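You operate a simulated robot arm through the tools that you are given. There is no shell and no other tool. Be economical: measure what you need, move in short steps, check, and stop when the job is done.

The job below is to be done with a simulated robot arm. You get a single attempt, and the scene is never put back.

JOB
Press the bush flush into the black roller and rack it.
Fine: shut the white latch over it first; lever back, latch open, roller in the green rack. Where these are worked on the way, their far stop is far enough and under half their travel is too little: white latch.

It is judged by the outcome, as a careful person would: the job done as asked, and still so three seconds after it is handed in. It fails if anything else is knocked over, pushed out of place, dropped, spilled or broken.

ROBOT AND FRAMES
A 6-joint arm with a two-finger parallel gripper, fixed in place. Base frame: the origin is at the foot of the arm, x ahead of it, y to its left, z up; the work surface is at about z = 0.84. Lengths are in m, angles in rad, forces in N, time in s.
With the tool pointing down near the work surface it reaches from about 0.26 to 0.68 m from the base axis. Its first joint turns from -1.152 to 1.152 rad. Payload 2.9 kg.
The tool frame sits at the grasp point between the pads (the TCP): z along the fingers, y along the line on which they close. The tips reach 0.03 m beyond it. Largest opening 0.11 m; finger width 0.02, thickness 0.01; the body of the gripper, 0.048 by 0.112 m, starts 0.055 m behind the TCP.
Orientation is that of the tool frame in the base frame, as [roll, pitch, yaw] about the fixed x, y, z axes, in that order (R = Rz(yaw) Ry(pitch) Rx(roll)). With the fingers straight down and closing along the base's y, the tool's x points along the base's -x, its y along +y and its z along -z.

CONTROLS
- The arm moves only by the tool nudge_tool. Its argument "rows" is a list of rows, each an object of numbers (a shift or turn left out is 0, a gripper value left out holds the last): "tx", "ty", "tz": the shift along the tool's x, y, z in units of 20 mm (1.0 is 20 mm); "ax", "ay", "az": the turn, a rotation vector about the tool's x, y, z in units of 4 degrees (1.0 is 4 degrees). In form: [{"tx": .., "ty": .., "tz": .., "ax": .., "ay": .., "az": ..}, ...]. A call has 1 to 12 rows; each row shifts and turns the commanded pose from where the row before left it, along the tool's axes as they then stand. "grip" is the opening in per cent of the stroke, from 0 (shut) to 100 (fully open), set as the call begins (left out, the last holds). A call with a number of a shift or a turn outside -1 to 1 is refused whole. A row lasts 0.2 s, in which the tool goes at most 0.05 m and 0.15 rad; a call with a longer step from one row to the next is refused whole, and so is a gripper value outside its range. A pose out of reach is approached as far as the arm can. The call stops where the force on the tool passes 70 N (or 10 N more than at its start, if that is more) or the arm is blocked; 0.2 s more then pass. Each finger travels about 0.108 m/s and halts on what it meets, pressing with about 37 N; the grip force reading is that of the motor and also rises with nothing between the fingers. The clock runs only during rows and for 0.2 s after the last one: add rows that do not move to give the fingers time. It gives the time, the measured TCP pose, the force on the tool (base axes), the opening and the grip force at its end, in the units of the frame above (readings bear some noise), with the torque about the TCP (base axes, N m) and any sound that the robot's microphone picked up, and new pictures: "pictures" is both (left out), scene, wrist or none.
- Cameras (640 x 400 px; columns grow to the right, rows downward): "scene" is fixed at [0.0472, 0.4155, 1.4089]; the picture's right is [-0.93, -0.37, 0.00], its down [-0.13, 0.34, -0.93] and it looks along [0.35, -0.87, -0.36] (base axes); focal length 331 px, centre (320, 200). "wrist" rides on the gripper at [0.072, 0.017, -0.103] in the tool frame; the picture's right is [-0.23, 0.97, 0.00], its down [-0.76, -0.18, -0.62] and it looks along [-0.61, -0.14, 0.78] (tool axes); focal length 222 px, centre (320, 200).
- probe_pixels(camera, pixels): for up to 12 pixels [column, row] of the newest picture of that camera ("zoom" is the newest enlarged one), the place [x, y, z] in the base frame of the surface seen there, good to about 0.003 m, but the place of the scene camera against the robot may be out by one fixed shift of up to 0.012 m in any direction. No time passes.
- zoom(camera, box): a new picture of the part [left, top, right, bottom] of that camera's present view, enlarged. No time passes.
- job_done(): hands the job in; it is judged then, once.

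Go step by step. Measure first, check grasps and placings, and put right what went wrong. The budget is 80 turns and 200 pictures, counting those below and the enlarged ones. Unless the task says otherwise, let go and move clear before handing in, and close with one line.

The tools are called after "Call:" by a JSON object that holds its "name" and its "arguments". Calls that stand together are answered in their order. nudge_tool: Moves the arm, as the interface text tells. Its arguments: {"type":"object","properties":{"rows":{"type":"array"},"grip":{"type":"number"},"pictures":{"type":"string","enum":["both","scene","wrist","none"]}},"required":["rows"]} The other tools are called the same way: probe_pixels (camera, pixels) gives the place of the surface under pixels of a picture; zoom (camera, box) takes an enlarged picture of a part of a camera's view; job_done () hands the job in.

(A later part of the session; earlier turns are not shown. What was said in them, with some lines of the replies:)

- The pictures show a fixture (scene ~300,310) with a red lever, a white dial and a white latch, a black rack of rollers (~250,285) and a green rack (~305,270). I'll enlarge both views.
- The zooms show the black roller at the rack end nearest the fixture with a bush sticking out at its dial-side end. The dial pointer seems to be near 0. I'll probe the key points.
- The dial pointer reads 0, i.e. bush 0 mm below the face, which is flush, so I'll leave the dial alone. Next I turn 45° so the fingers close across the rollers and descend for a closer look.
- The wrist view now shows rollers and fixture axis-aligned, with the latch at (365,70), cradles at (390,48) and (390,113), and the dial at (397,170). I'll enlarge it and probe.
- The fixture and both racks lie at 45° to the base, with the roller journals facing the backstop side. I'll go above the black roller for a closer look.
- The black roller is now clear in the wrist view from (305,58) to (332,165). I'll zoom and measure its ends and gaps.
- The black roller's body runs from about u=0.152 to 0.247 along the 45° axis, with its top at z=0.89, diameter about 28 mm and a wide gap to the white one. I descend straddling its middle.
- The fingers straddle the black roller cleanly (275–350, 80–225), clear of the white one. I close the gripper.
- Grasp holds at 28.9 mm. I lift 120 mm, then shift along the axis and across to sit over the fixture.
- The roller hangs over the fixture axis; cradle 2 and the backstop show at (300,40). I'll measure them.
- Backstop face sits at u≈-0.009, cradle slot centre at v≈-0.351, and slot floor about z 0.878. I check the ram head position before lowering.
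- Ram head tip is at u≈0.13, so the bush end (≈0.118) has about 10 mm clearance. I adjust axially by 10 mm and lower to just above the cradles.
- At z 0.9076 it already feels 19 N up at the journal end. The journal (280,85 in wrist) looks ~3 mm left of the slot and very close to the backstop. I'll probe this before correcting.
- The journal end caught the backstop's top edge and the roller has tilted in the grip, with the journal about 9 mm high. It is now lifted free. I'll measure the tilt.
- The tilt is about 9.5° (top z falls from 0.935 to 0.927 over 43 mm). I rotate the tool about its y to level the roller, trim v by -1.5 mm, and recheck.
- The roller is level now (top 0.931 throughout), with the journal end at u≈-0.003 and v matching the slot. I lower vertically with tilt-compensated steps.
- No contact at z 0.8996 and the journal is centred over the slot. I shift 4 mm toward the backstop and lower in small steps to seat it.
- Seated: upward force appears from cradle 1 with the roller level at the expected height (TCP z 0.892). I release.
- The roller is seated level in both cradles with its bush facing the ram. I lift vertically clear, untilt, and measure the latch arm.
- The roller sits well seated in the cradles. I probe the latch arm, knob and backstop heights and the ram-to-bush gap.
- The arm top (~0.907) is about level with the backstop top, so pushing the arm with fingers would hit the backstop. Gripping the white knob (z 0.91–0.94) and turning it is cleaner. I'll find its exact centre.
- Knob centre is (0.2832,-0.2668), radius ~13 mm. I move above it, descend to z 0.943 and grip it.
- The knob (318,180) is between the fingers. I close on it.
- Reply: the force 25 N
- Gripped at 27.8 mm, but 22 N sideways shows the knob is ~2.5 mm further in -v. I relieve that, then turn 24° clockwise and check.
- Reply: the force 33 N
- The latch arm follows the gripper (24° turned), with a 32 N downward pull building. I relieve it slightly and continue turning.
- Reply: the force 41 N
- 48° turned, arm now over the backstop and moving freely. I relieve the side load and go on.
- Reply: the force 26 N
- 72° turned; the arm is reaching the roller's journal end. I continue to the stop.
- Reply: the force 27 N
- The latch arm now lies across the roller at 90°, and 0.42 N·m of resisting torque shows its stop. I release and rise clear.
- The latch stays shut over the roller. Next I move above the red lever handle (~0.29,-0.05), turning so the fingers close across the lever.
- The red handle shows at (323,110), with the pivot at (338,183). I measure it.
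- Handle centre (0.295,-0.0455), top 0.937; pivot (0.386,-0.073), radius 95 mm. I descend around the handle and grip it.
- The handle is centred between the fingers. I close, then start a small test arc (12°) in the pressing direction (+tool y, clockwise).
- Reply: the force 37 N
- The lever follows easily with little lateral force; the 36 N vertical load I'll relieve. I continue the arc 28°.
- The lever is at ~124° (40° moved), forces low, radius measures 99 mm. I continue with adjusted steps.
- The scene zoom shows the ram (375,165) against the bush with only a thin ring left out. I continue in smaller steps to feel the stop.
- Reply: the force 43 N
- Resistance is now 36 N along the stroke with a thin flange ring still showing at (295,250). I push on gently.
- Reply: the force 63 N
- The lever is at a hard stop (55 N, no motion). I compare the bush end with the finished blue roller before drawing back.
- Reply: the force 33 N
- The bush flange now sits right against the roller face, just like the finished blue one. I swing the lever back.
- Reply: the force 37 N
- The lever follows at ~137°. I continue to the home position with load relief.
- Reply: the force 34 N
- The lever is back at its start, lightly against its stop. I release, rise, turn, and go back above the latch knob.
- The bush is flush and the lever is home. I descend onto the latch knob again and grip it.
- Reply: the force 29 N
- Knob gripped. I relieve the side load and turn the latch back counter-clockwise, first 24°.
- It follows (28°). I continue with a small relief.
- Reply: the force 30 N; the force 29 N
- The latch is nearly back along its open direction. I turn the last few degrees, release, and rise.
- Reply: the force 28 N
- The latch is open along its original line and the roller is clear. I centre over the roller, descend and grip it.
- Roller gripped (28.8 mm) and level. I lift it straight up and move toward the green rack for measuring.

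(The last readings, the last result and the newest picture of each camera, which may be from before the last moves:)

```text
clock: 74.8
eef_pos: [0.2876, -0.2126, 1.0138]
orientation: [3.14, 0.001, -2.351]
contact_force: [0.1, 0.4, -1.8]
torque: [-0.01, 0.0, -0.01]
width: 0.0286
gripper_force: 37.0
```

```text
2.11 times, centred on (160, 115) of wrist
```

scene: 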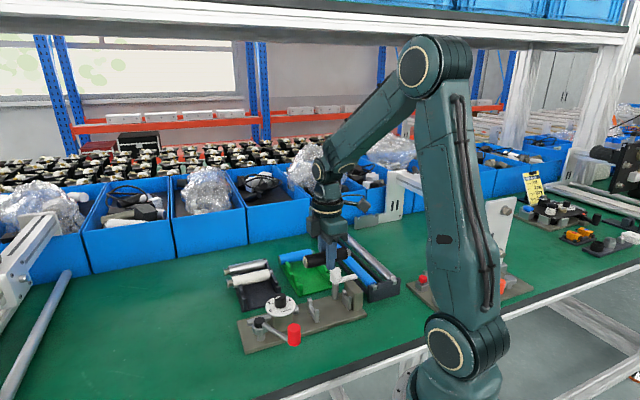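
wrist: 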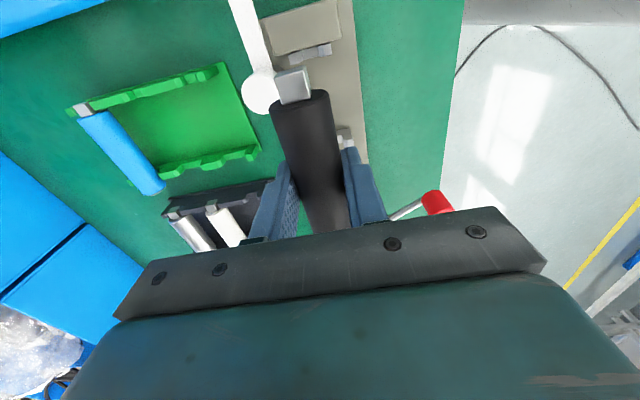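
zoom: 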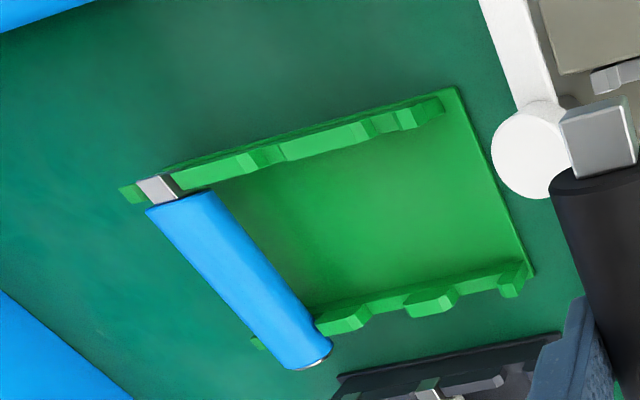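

The roller is up. I probe the green rack's slot blocks on both side plates.

Call:
{"name": "probe_pixels", "arguments": {"camera": "zoom", "pixels": [[250, 165], [285, 150], [360, 130], [405, 120], [435, 108], [345, 320], [430, 302], [510, 285], [385, 308], [480, 287], [400, 220], [382, 125]]}}

Call:
{"name": "nudge_tool", "arguments": {"rows": [{"ty": -1, "tx": -0.2}, {"ty": -1, "tx": -0.2}, {"ty": -1, "tx": -0.2}, {"ty": -1}, {"ty": -1}, {"ty": -1}, {"ty": -0.7}, {}]}}

Call:
{"name": "zoom", "arguments": {"camera": "wrist", "box": [180, 0, 440, 190]}}

```text
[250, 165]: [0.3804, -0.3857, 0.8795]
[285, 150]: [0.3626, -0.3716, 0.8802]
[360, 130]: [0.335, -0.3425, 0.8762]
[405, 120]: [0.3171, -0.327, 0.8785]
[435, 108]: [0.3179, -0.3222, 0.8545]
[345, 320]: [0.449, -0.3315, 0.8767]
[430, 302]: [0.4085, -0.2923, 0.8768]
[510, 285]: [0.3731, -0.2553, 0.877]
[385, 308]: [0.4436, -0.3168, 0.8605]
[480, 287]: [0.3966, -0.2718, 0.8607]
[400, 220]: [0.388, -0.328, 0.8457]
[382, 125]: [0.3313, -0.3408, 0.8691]
```

```text
clock: 76.6
eef_pos: [0.3911, -0.2957, 1.0117]
orientation: [3.14, 0.0, -2.349]
contact_force: [0.1, -0.5, -1.3]
torque: [-0.01, 0.01, 0.02]
width: 0.0286
gripper_force: 36.9
```

scene: 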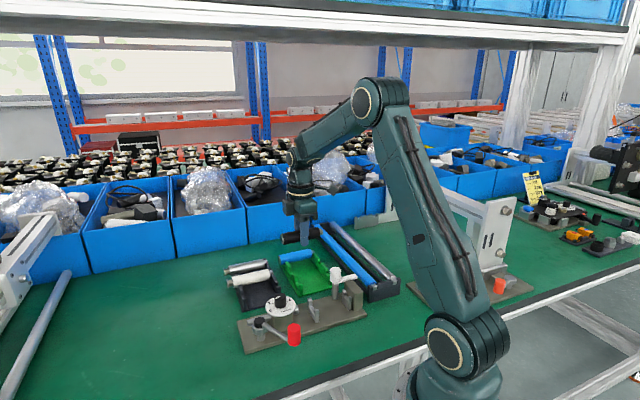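
wrist: 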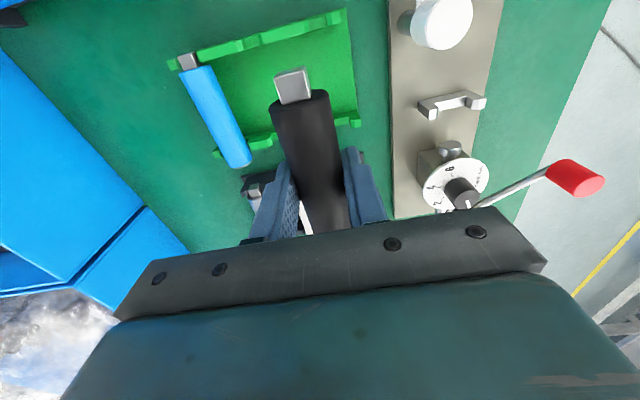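

```text
2.11 times, centred on (310, 95) of wrist
```

zoom: 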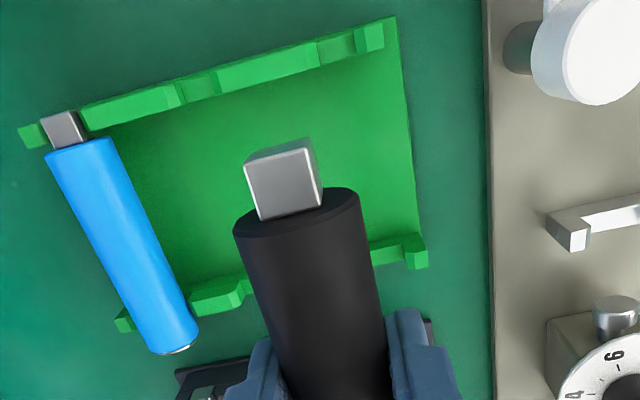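

Slots 2 and 3 of the far plate show at (200,85) and (337,45) in the zoom. I probe their edges and the blue roller as a reference.

Call:
{"name": "probe_pixels", "arguments": {"camera": "zoom", "pixels": [[170, 93], [228, 72], [308, 52], [365, 36], [199, 84], [337, 45], [64, 125], [85, 165], [170, 325], [415, 255], [378, 258], [220, 298]]}}

Call:
{"name": "zoom", "arguments": {"camera": "wrist", "box": [290, 0, 370, 50]}}

```text
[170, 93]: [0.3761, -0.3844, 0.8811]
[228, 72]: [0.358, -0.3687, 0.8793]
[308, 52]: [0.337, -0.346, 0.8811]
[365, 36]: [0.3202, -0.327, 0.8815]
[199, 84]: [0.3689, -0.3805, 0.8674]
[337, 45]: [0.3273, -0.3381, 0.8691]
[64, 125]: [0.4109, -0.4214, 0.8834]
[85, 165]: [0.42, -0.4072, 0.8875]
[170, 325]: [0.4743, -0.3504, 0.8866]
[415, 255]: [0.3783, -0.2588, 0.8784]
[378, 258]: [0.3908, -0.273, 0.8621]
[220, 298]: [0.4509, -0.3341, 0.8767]
```

```text
8.00 times, centred on (330, 25) of wrist
```

zoom: 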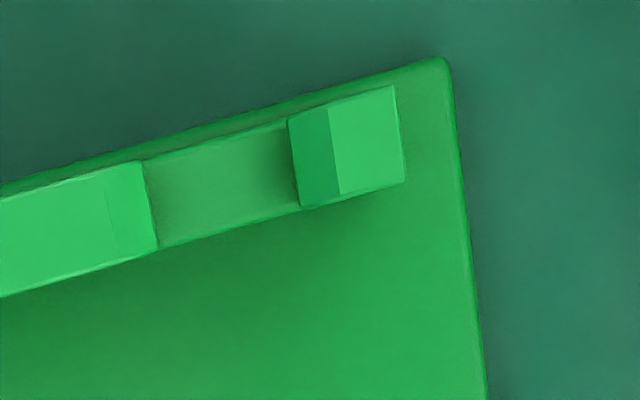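

Slot 3 is centred at v≈-0.470 with plate at u≈-0.007; blue sits at v≈-0.586. I probe blue's body start and the held roller's journal to set the axial position.

Call:
{"name": "probe_pixels", "arguments": {"camera": "wrist", "pixels": [[198, 70], [196, 66], [195, 64], [187, 57], [246, 158], [248, 164], [292, 75], [295, 90], [300, 101], [306, 110], [318, 170], [325, 200]]}}

Call:
{"name": "zoom", "arguments": {"camera": "wrist", "box": [160, 40, 260, 180]}}

```text
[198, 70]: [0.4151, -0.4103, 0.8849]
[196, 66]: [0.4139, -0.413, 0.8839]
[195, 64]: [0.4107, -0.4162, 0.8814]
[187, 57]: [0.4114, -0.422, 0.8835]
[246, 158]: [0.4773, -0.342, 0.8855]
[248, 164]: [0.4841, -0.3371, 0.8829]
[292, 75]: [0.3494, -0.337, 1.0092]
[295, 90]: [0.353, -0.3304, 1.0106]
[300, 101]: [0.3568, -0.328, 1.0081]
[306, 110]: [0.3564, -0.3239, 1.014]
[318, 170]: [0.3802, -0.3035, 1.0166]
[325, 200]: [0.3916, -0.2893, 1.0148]
```

```text
2.86 times, centred on (210, 110) of wrist
```

zoom: 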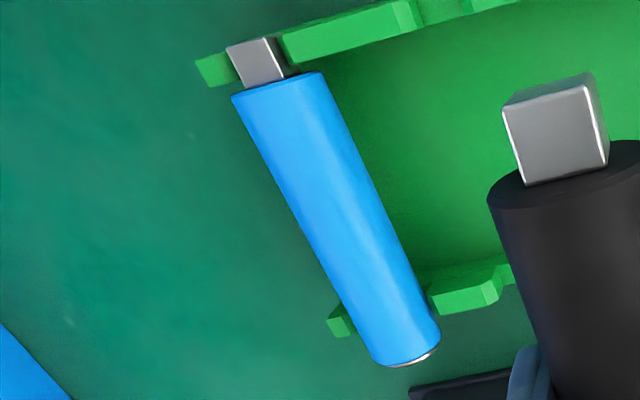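

Blue's body starts at u≈0.0005, so I target TCP u=0.0485, v=-0.470 for slot 3. I move there and lower to z≈0.902.

Call:
{"name": "nudge_tool", "arguments": {"rows": [{"tx": 0.475, "ty": 0.38}, {"tx": 0.475, "ty": 0.38}, {}, {"tz": 0.95}, {"tz": 0.95}, {"tz": 0.95}, {"tz": 0.95}, {"tz": 0.85}, {"tz": 0.75}, {}]}}

Call:
{"name": "zoom", "arguments": {"camera": "wrist", "box": [210, 0, 380, 106]}}

Call:
{"name": "zoom", "arguments": {"camera": "scene", "box": [260, 235, 360, 305]}}

```text
clock: 78.8
eef_pos: [0.3652, -0.3023, 0.9034]
orientation: [3.142, -0.001, -2.348]
contact_force: [0.2, 0.3, -0.9]
torque: [-0.02, 0.01, -0.05]
width: 0.0288
gripper_force: 36.9
```

scene: 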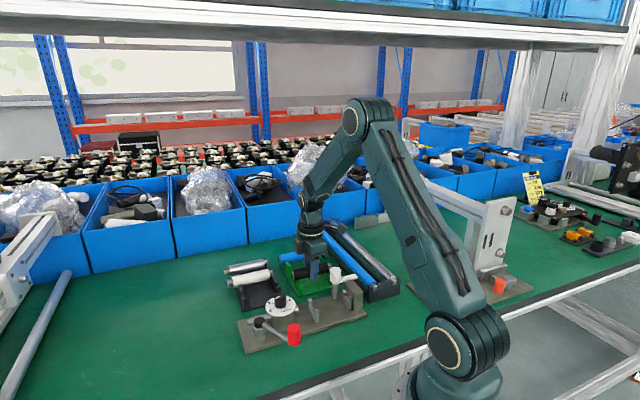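
wrist: 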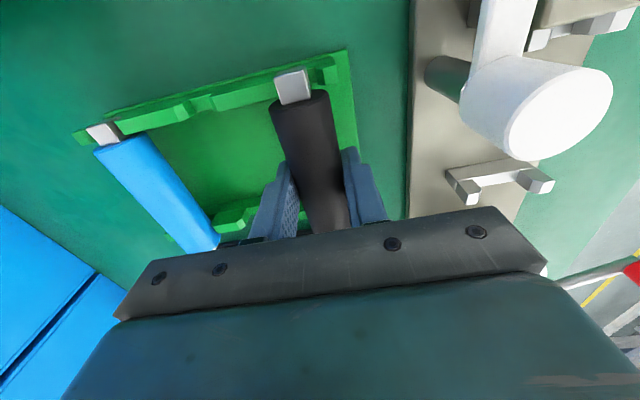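

```text
3.76 times, centred on (295, 53) of wrist
```

zoom: 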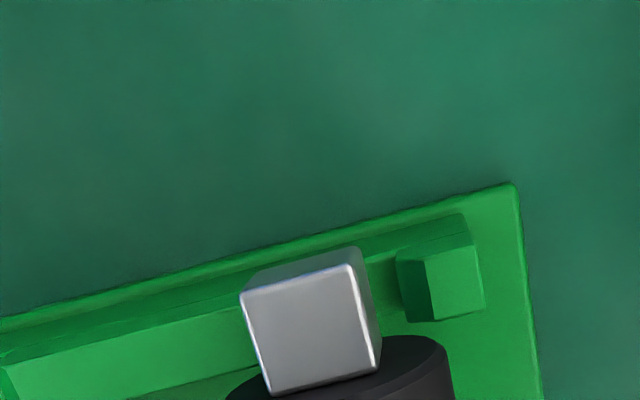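

```text
5.71 times, centred on (310, 270) of scene
```

zoom: 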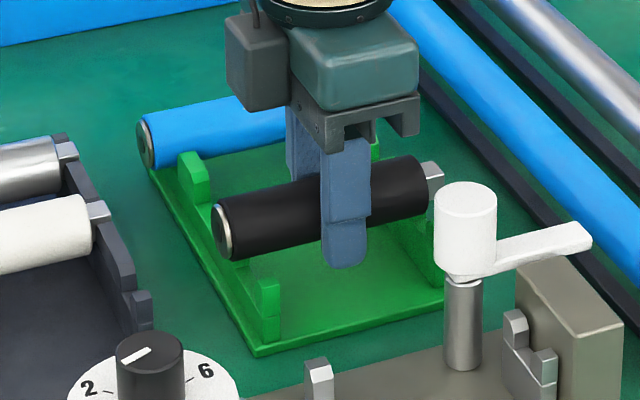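

No contact yet; the TCP is at u=0.0445, v=-0.472, so I trim +4 mm in u and +1.4 mm in v. A quick probe of journal and slot comes first.

Call:
{"name": "nudge_tool", "arguments": {"rows": [{"tx": -0.2, "ty": 0.07}, {}], "pictures": "wrist"}}

Call:
{"name": "zoom", "arguments": {"camera": "wrist", "box": [230, 30, 370, 118]}}

Call:
{"name": "probe_pixels", "arguments": {"camera": "wrist", "pixels": [[276, 88], [308, 80], [286, 75], [292, 90], [300, 102], [325, 66], [318, 68], [268, 85], [260, 88], [325, 200]]}}

```text
clock: 79.4
eef_pos: [0.3671, -0.2977, 0.9042]
orientation: [-3.141, 0.001, -2.35]
contact_force: [-0.1, 0.7, -1.9]
torque: [-0.01, -0.01, -0.03]
width: 0.0287
gripper_force: 36.9
```

wrist: 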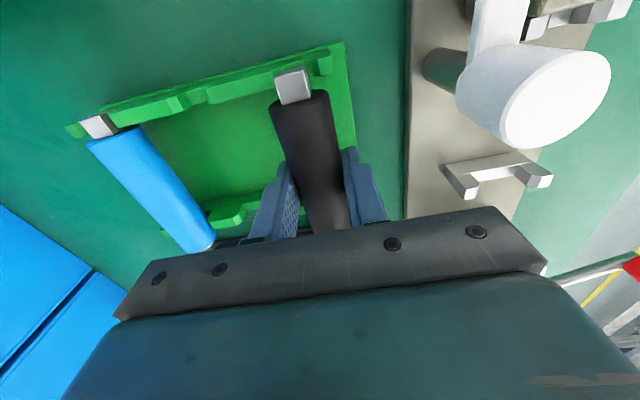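

```text
4.55 times, centred on (300, 74) of wrist
```

zoom: 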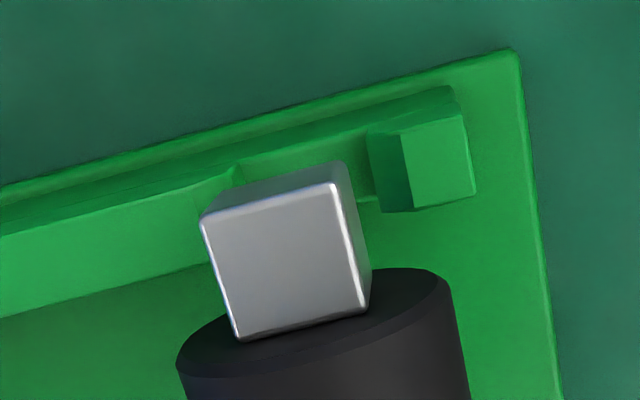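

```text
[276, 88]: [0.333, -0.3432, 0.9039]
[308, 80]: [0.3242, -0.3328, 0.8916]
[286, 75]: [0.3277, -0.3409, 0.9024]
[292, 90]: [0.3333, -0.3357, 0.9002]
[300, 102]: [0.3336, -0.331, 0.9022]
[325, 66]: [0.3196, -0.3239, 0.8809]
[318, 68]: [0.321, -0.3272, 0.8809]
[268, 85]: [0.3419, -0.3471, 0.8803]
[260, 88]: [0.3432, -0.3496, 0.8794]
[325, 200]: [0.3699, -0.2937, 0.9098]
```

Journal and slot line up (projected ~(300,151) vs slot centre (304,150) in the zoom). I lower in small steps.

Call:
{"name": "nudge_tool", "arguments": {"rows": [{"tz": 0.3}, {"tz": 0.3}, {"tz": 0.2}, {}], "pictures": "wrist"}}

Call:
{"name": "probe_pixels", "arguments": {"camera": "wrist", "pixels": [[292, 80], [292, 90], [304, 110], [308, 130], [318, 170], [325, 200]]}}

```text
clock: 80.4
eef_pos: [0.3671, -0.2979, 0.8878]
orientation: [-3.141, -0.001, -2.348]
contact_force: [-0.1, 0.7, -2.5]
torque: [0.01, 0.02, -0.02]
width: 0.0287
gripper_force: 36.7
```

wrist: 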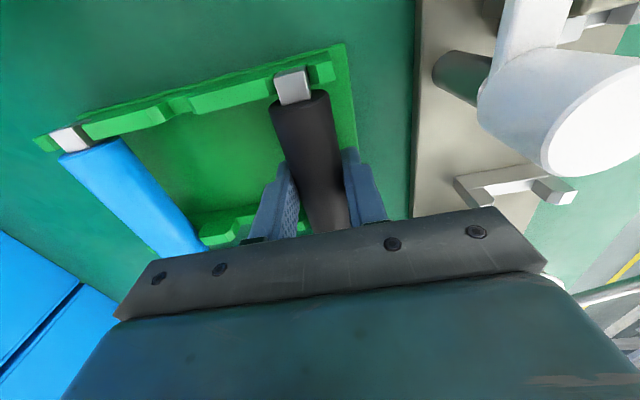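

```text
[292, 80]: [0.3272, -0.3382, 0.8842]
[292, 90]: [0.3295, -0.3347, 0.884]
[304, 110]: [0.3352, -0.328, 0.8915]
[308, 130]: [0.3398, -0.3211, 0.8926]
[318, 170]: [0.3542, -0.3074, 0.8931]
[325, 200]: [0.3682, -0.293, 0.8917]
```

The journal is in the slot with no force, 2–3 mm above rest. I ease down to contact.

Call:
{"name": "nudge_tool", "arguments": {"rows": [{"tz": 0.1}, {}], "pictures": "none"}}

Call:
{"name": "nudge_tool", "arguments": {"rows": [{"tz": 0.05}, {}], "pictures": "none"}}

```text
clock: 81.0
eef_pos: [0.3666, -0.2965, 0.8854]
orientation: [3.14, 0.001, -2.349]
contact_force: [-0.8, -0.1, -0.4]
torque: [0.07, 0.01, 0.0]
width: 0.0287
gripper_force: 36.4
```

```text
clock: 81.6
eef_pos: [0.3672, -0.2974, 0.8856]
orientation: [-3.139, -0.002, -2.349]
contact_force: [-1.7, -3.3, 2.7]
torque: [0.04, -0.08, -0.02]
width: 0.0288
gripper_force: 36.8
```

Contact is made at z≈0.8855, the expected rest height. I release, rise straight up and inspect.

Call:
{"name": "nudge_tool", "arguments": {"rows": [{}, {}, {}], "grip": 40, "pictures": "none"}}

Call:
{"name": "nudge_tool", "arguments": {"rows": [{"tz": -0.5}, {"tz": -1}, {"tz": -1}, {"tz": -1}, {"tz": -1}, {"tz": -1}, {"tz": -1}, {"tx": -0.8}, {"tx": -0.8}, {}]}}

Call:
{"name": "zoom", "arguments": {"camera": "scene", "box": [240, 240, 380, 350]}}

Call:
{"name": "zoom", "arguments": {"camera": "wrist", "box": [150, 0, 470, 200]}}

```text
clock: 82.4
eef_pos: [0.3681, -0.2972, 0.8856]
orientation: [3.141, 0.001, -2.35]
contact_force: [-1.0, 0.3, 0.0]
torque: [0.03, -0.03, 0.01]
width: 0.0439
gripper_force: 0.2
```

```text
clock: 84.6
eef_pos: [0.3897, -0.2745, 1.0166]
orientation: [-3.141, 0.0, -2.349]
contact_force: [-0.5, 0.3, 0.1]
torque: [0.01, 0.01, 0.01]
width: 0.0437
gripper_force: 0.0
```

scene: 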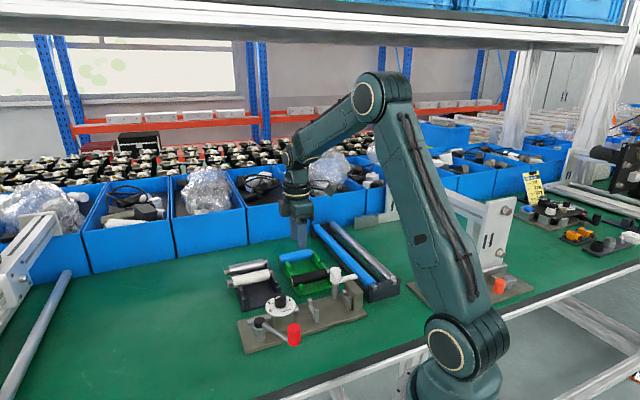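
wrist: 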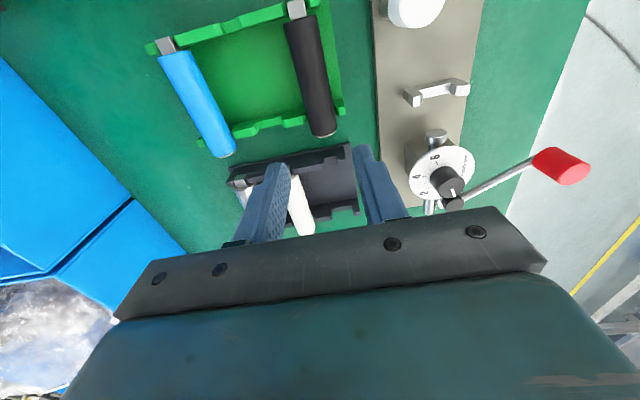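

```text
3.64 times, centred on (310, 295) of scene
```

zoom: 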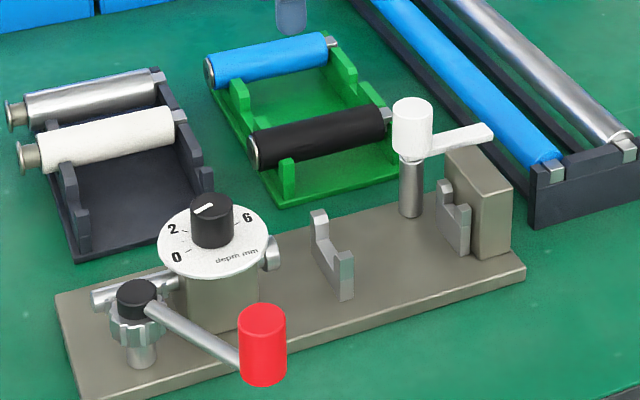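

```text
2.00 times, centred on (310, 100) of wrist
```

zoom: 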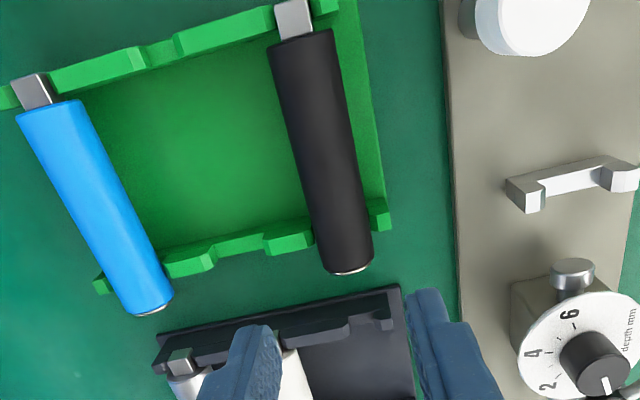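

The pictures show the black roller level in the green rack beside the blue one with its bush flush (253,150 in the scene zoom). The lever is home, the latch is open, and the arm is clear, so I hand in.

Call:
{"name": "job_done", "arguments": {}}

```text
The job is handed in.
```

The bush is pressed flush into the black roller and the roller sits in the green rack, with the lever back and the white latch open.
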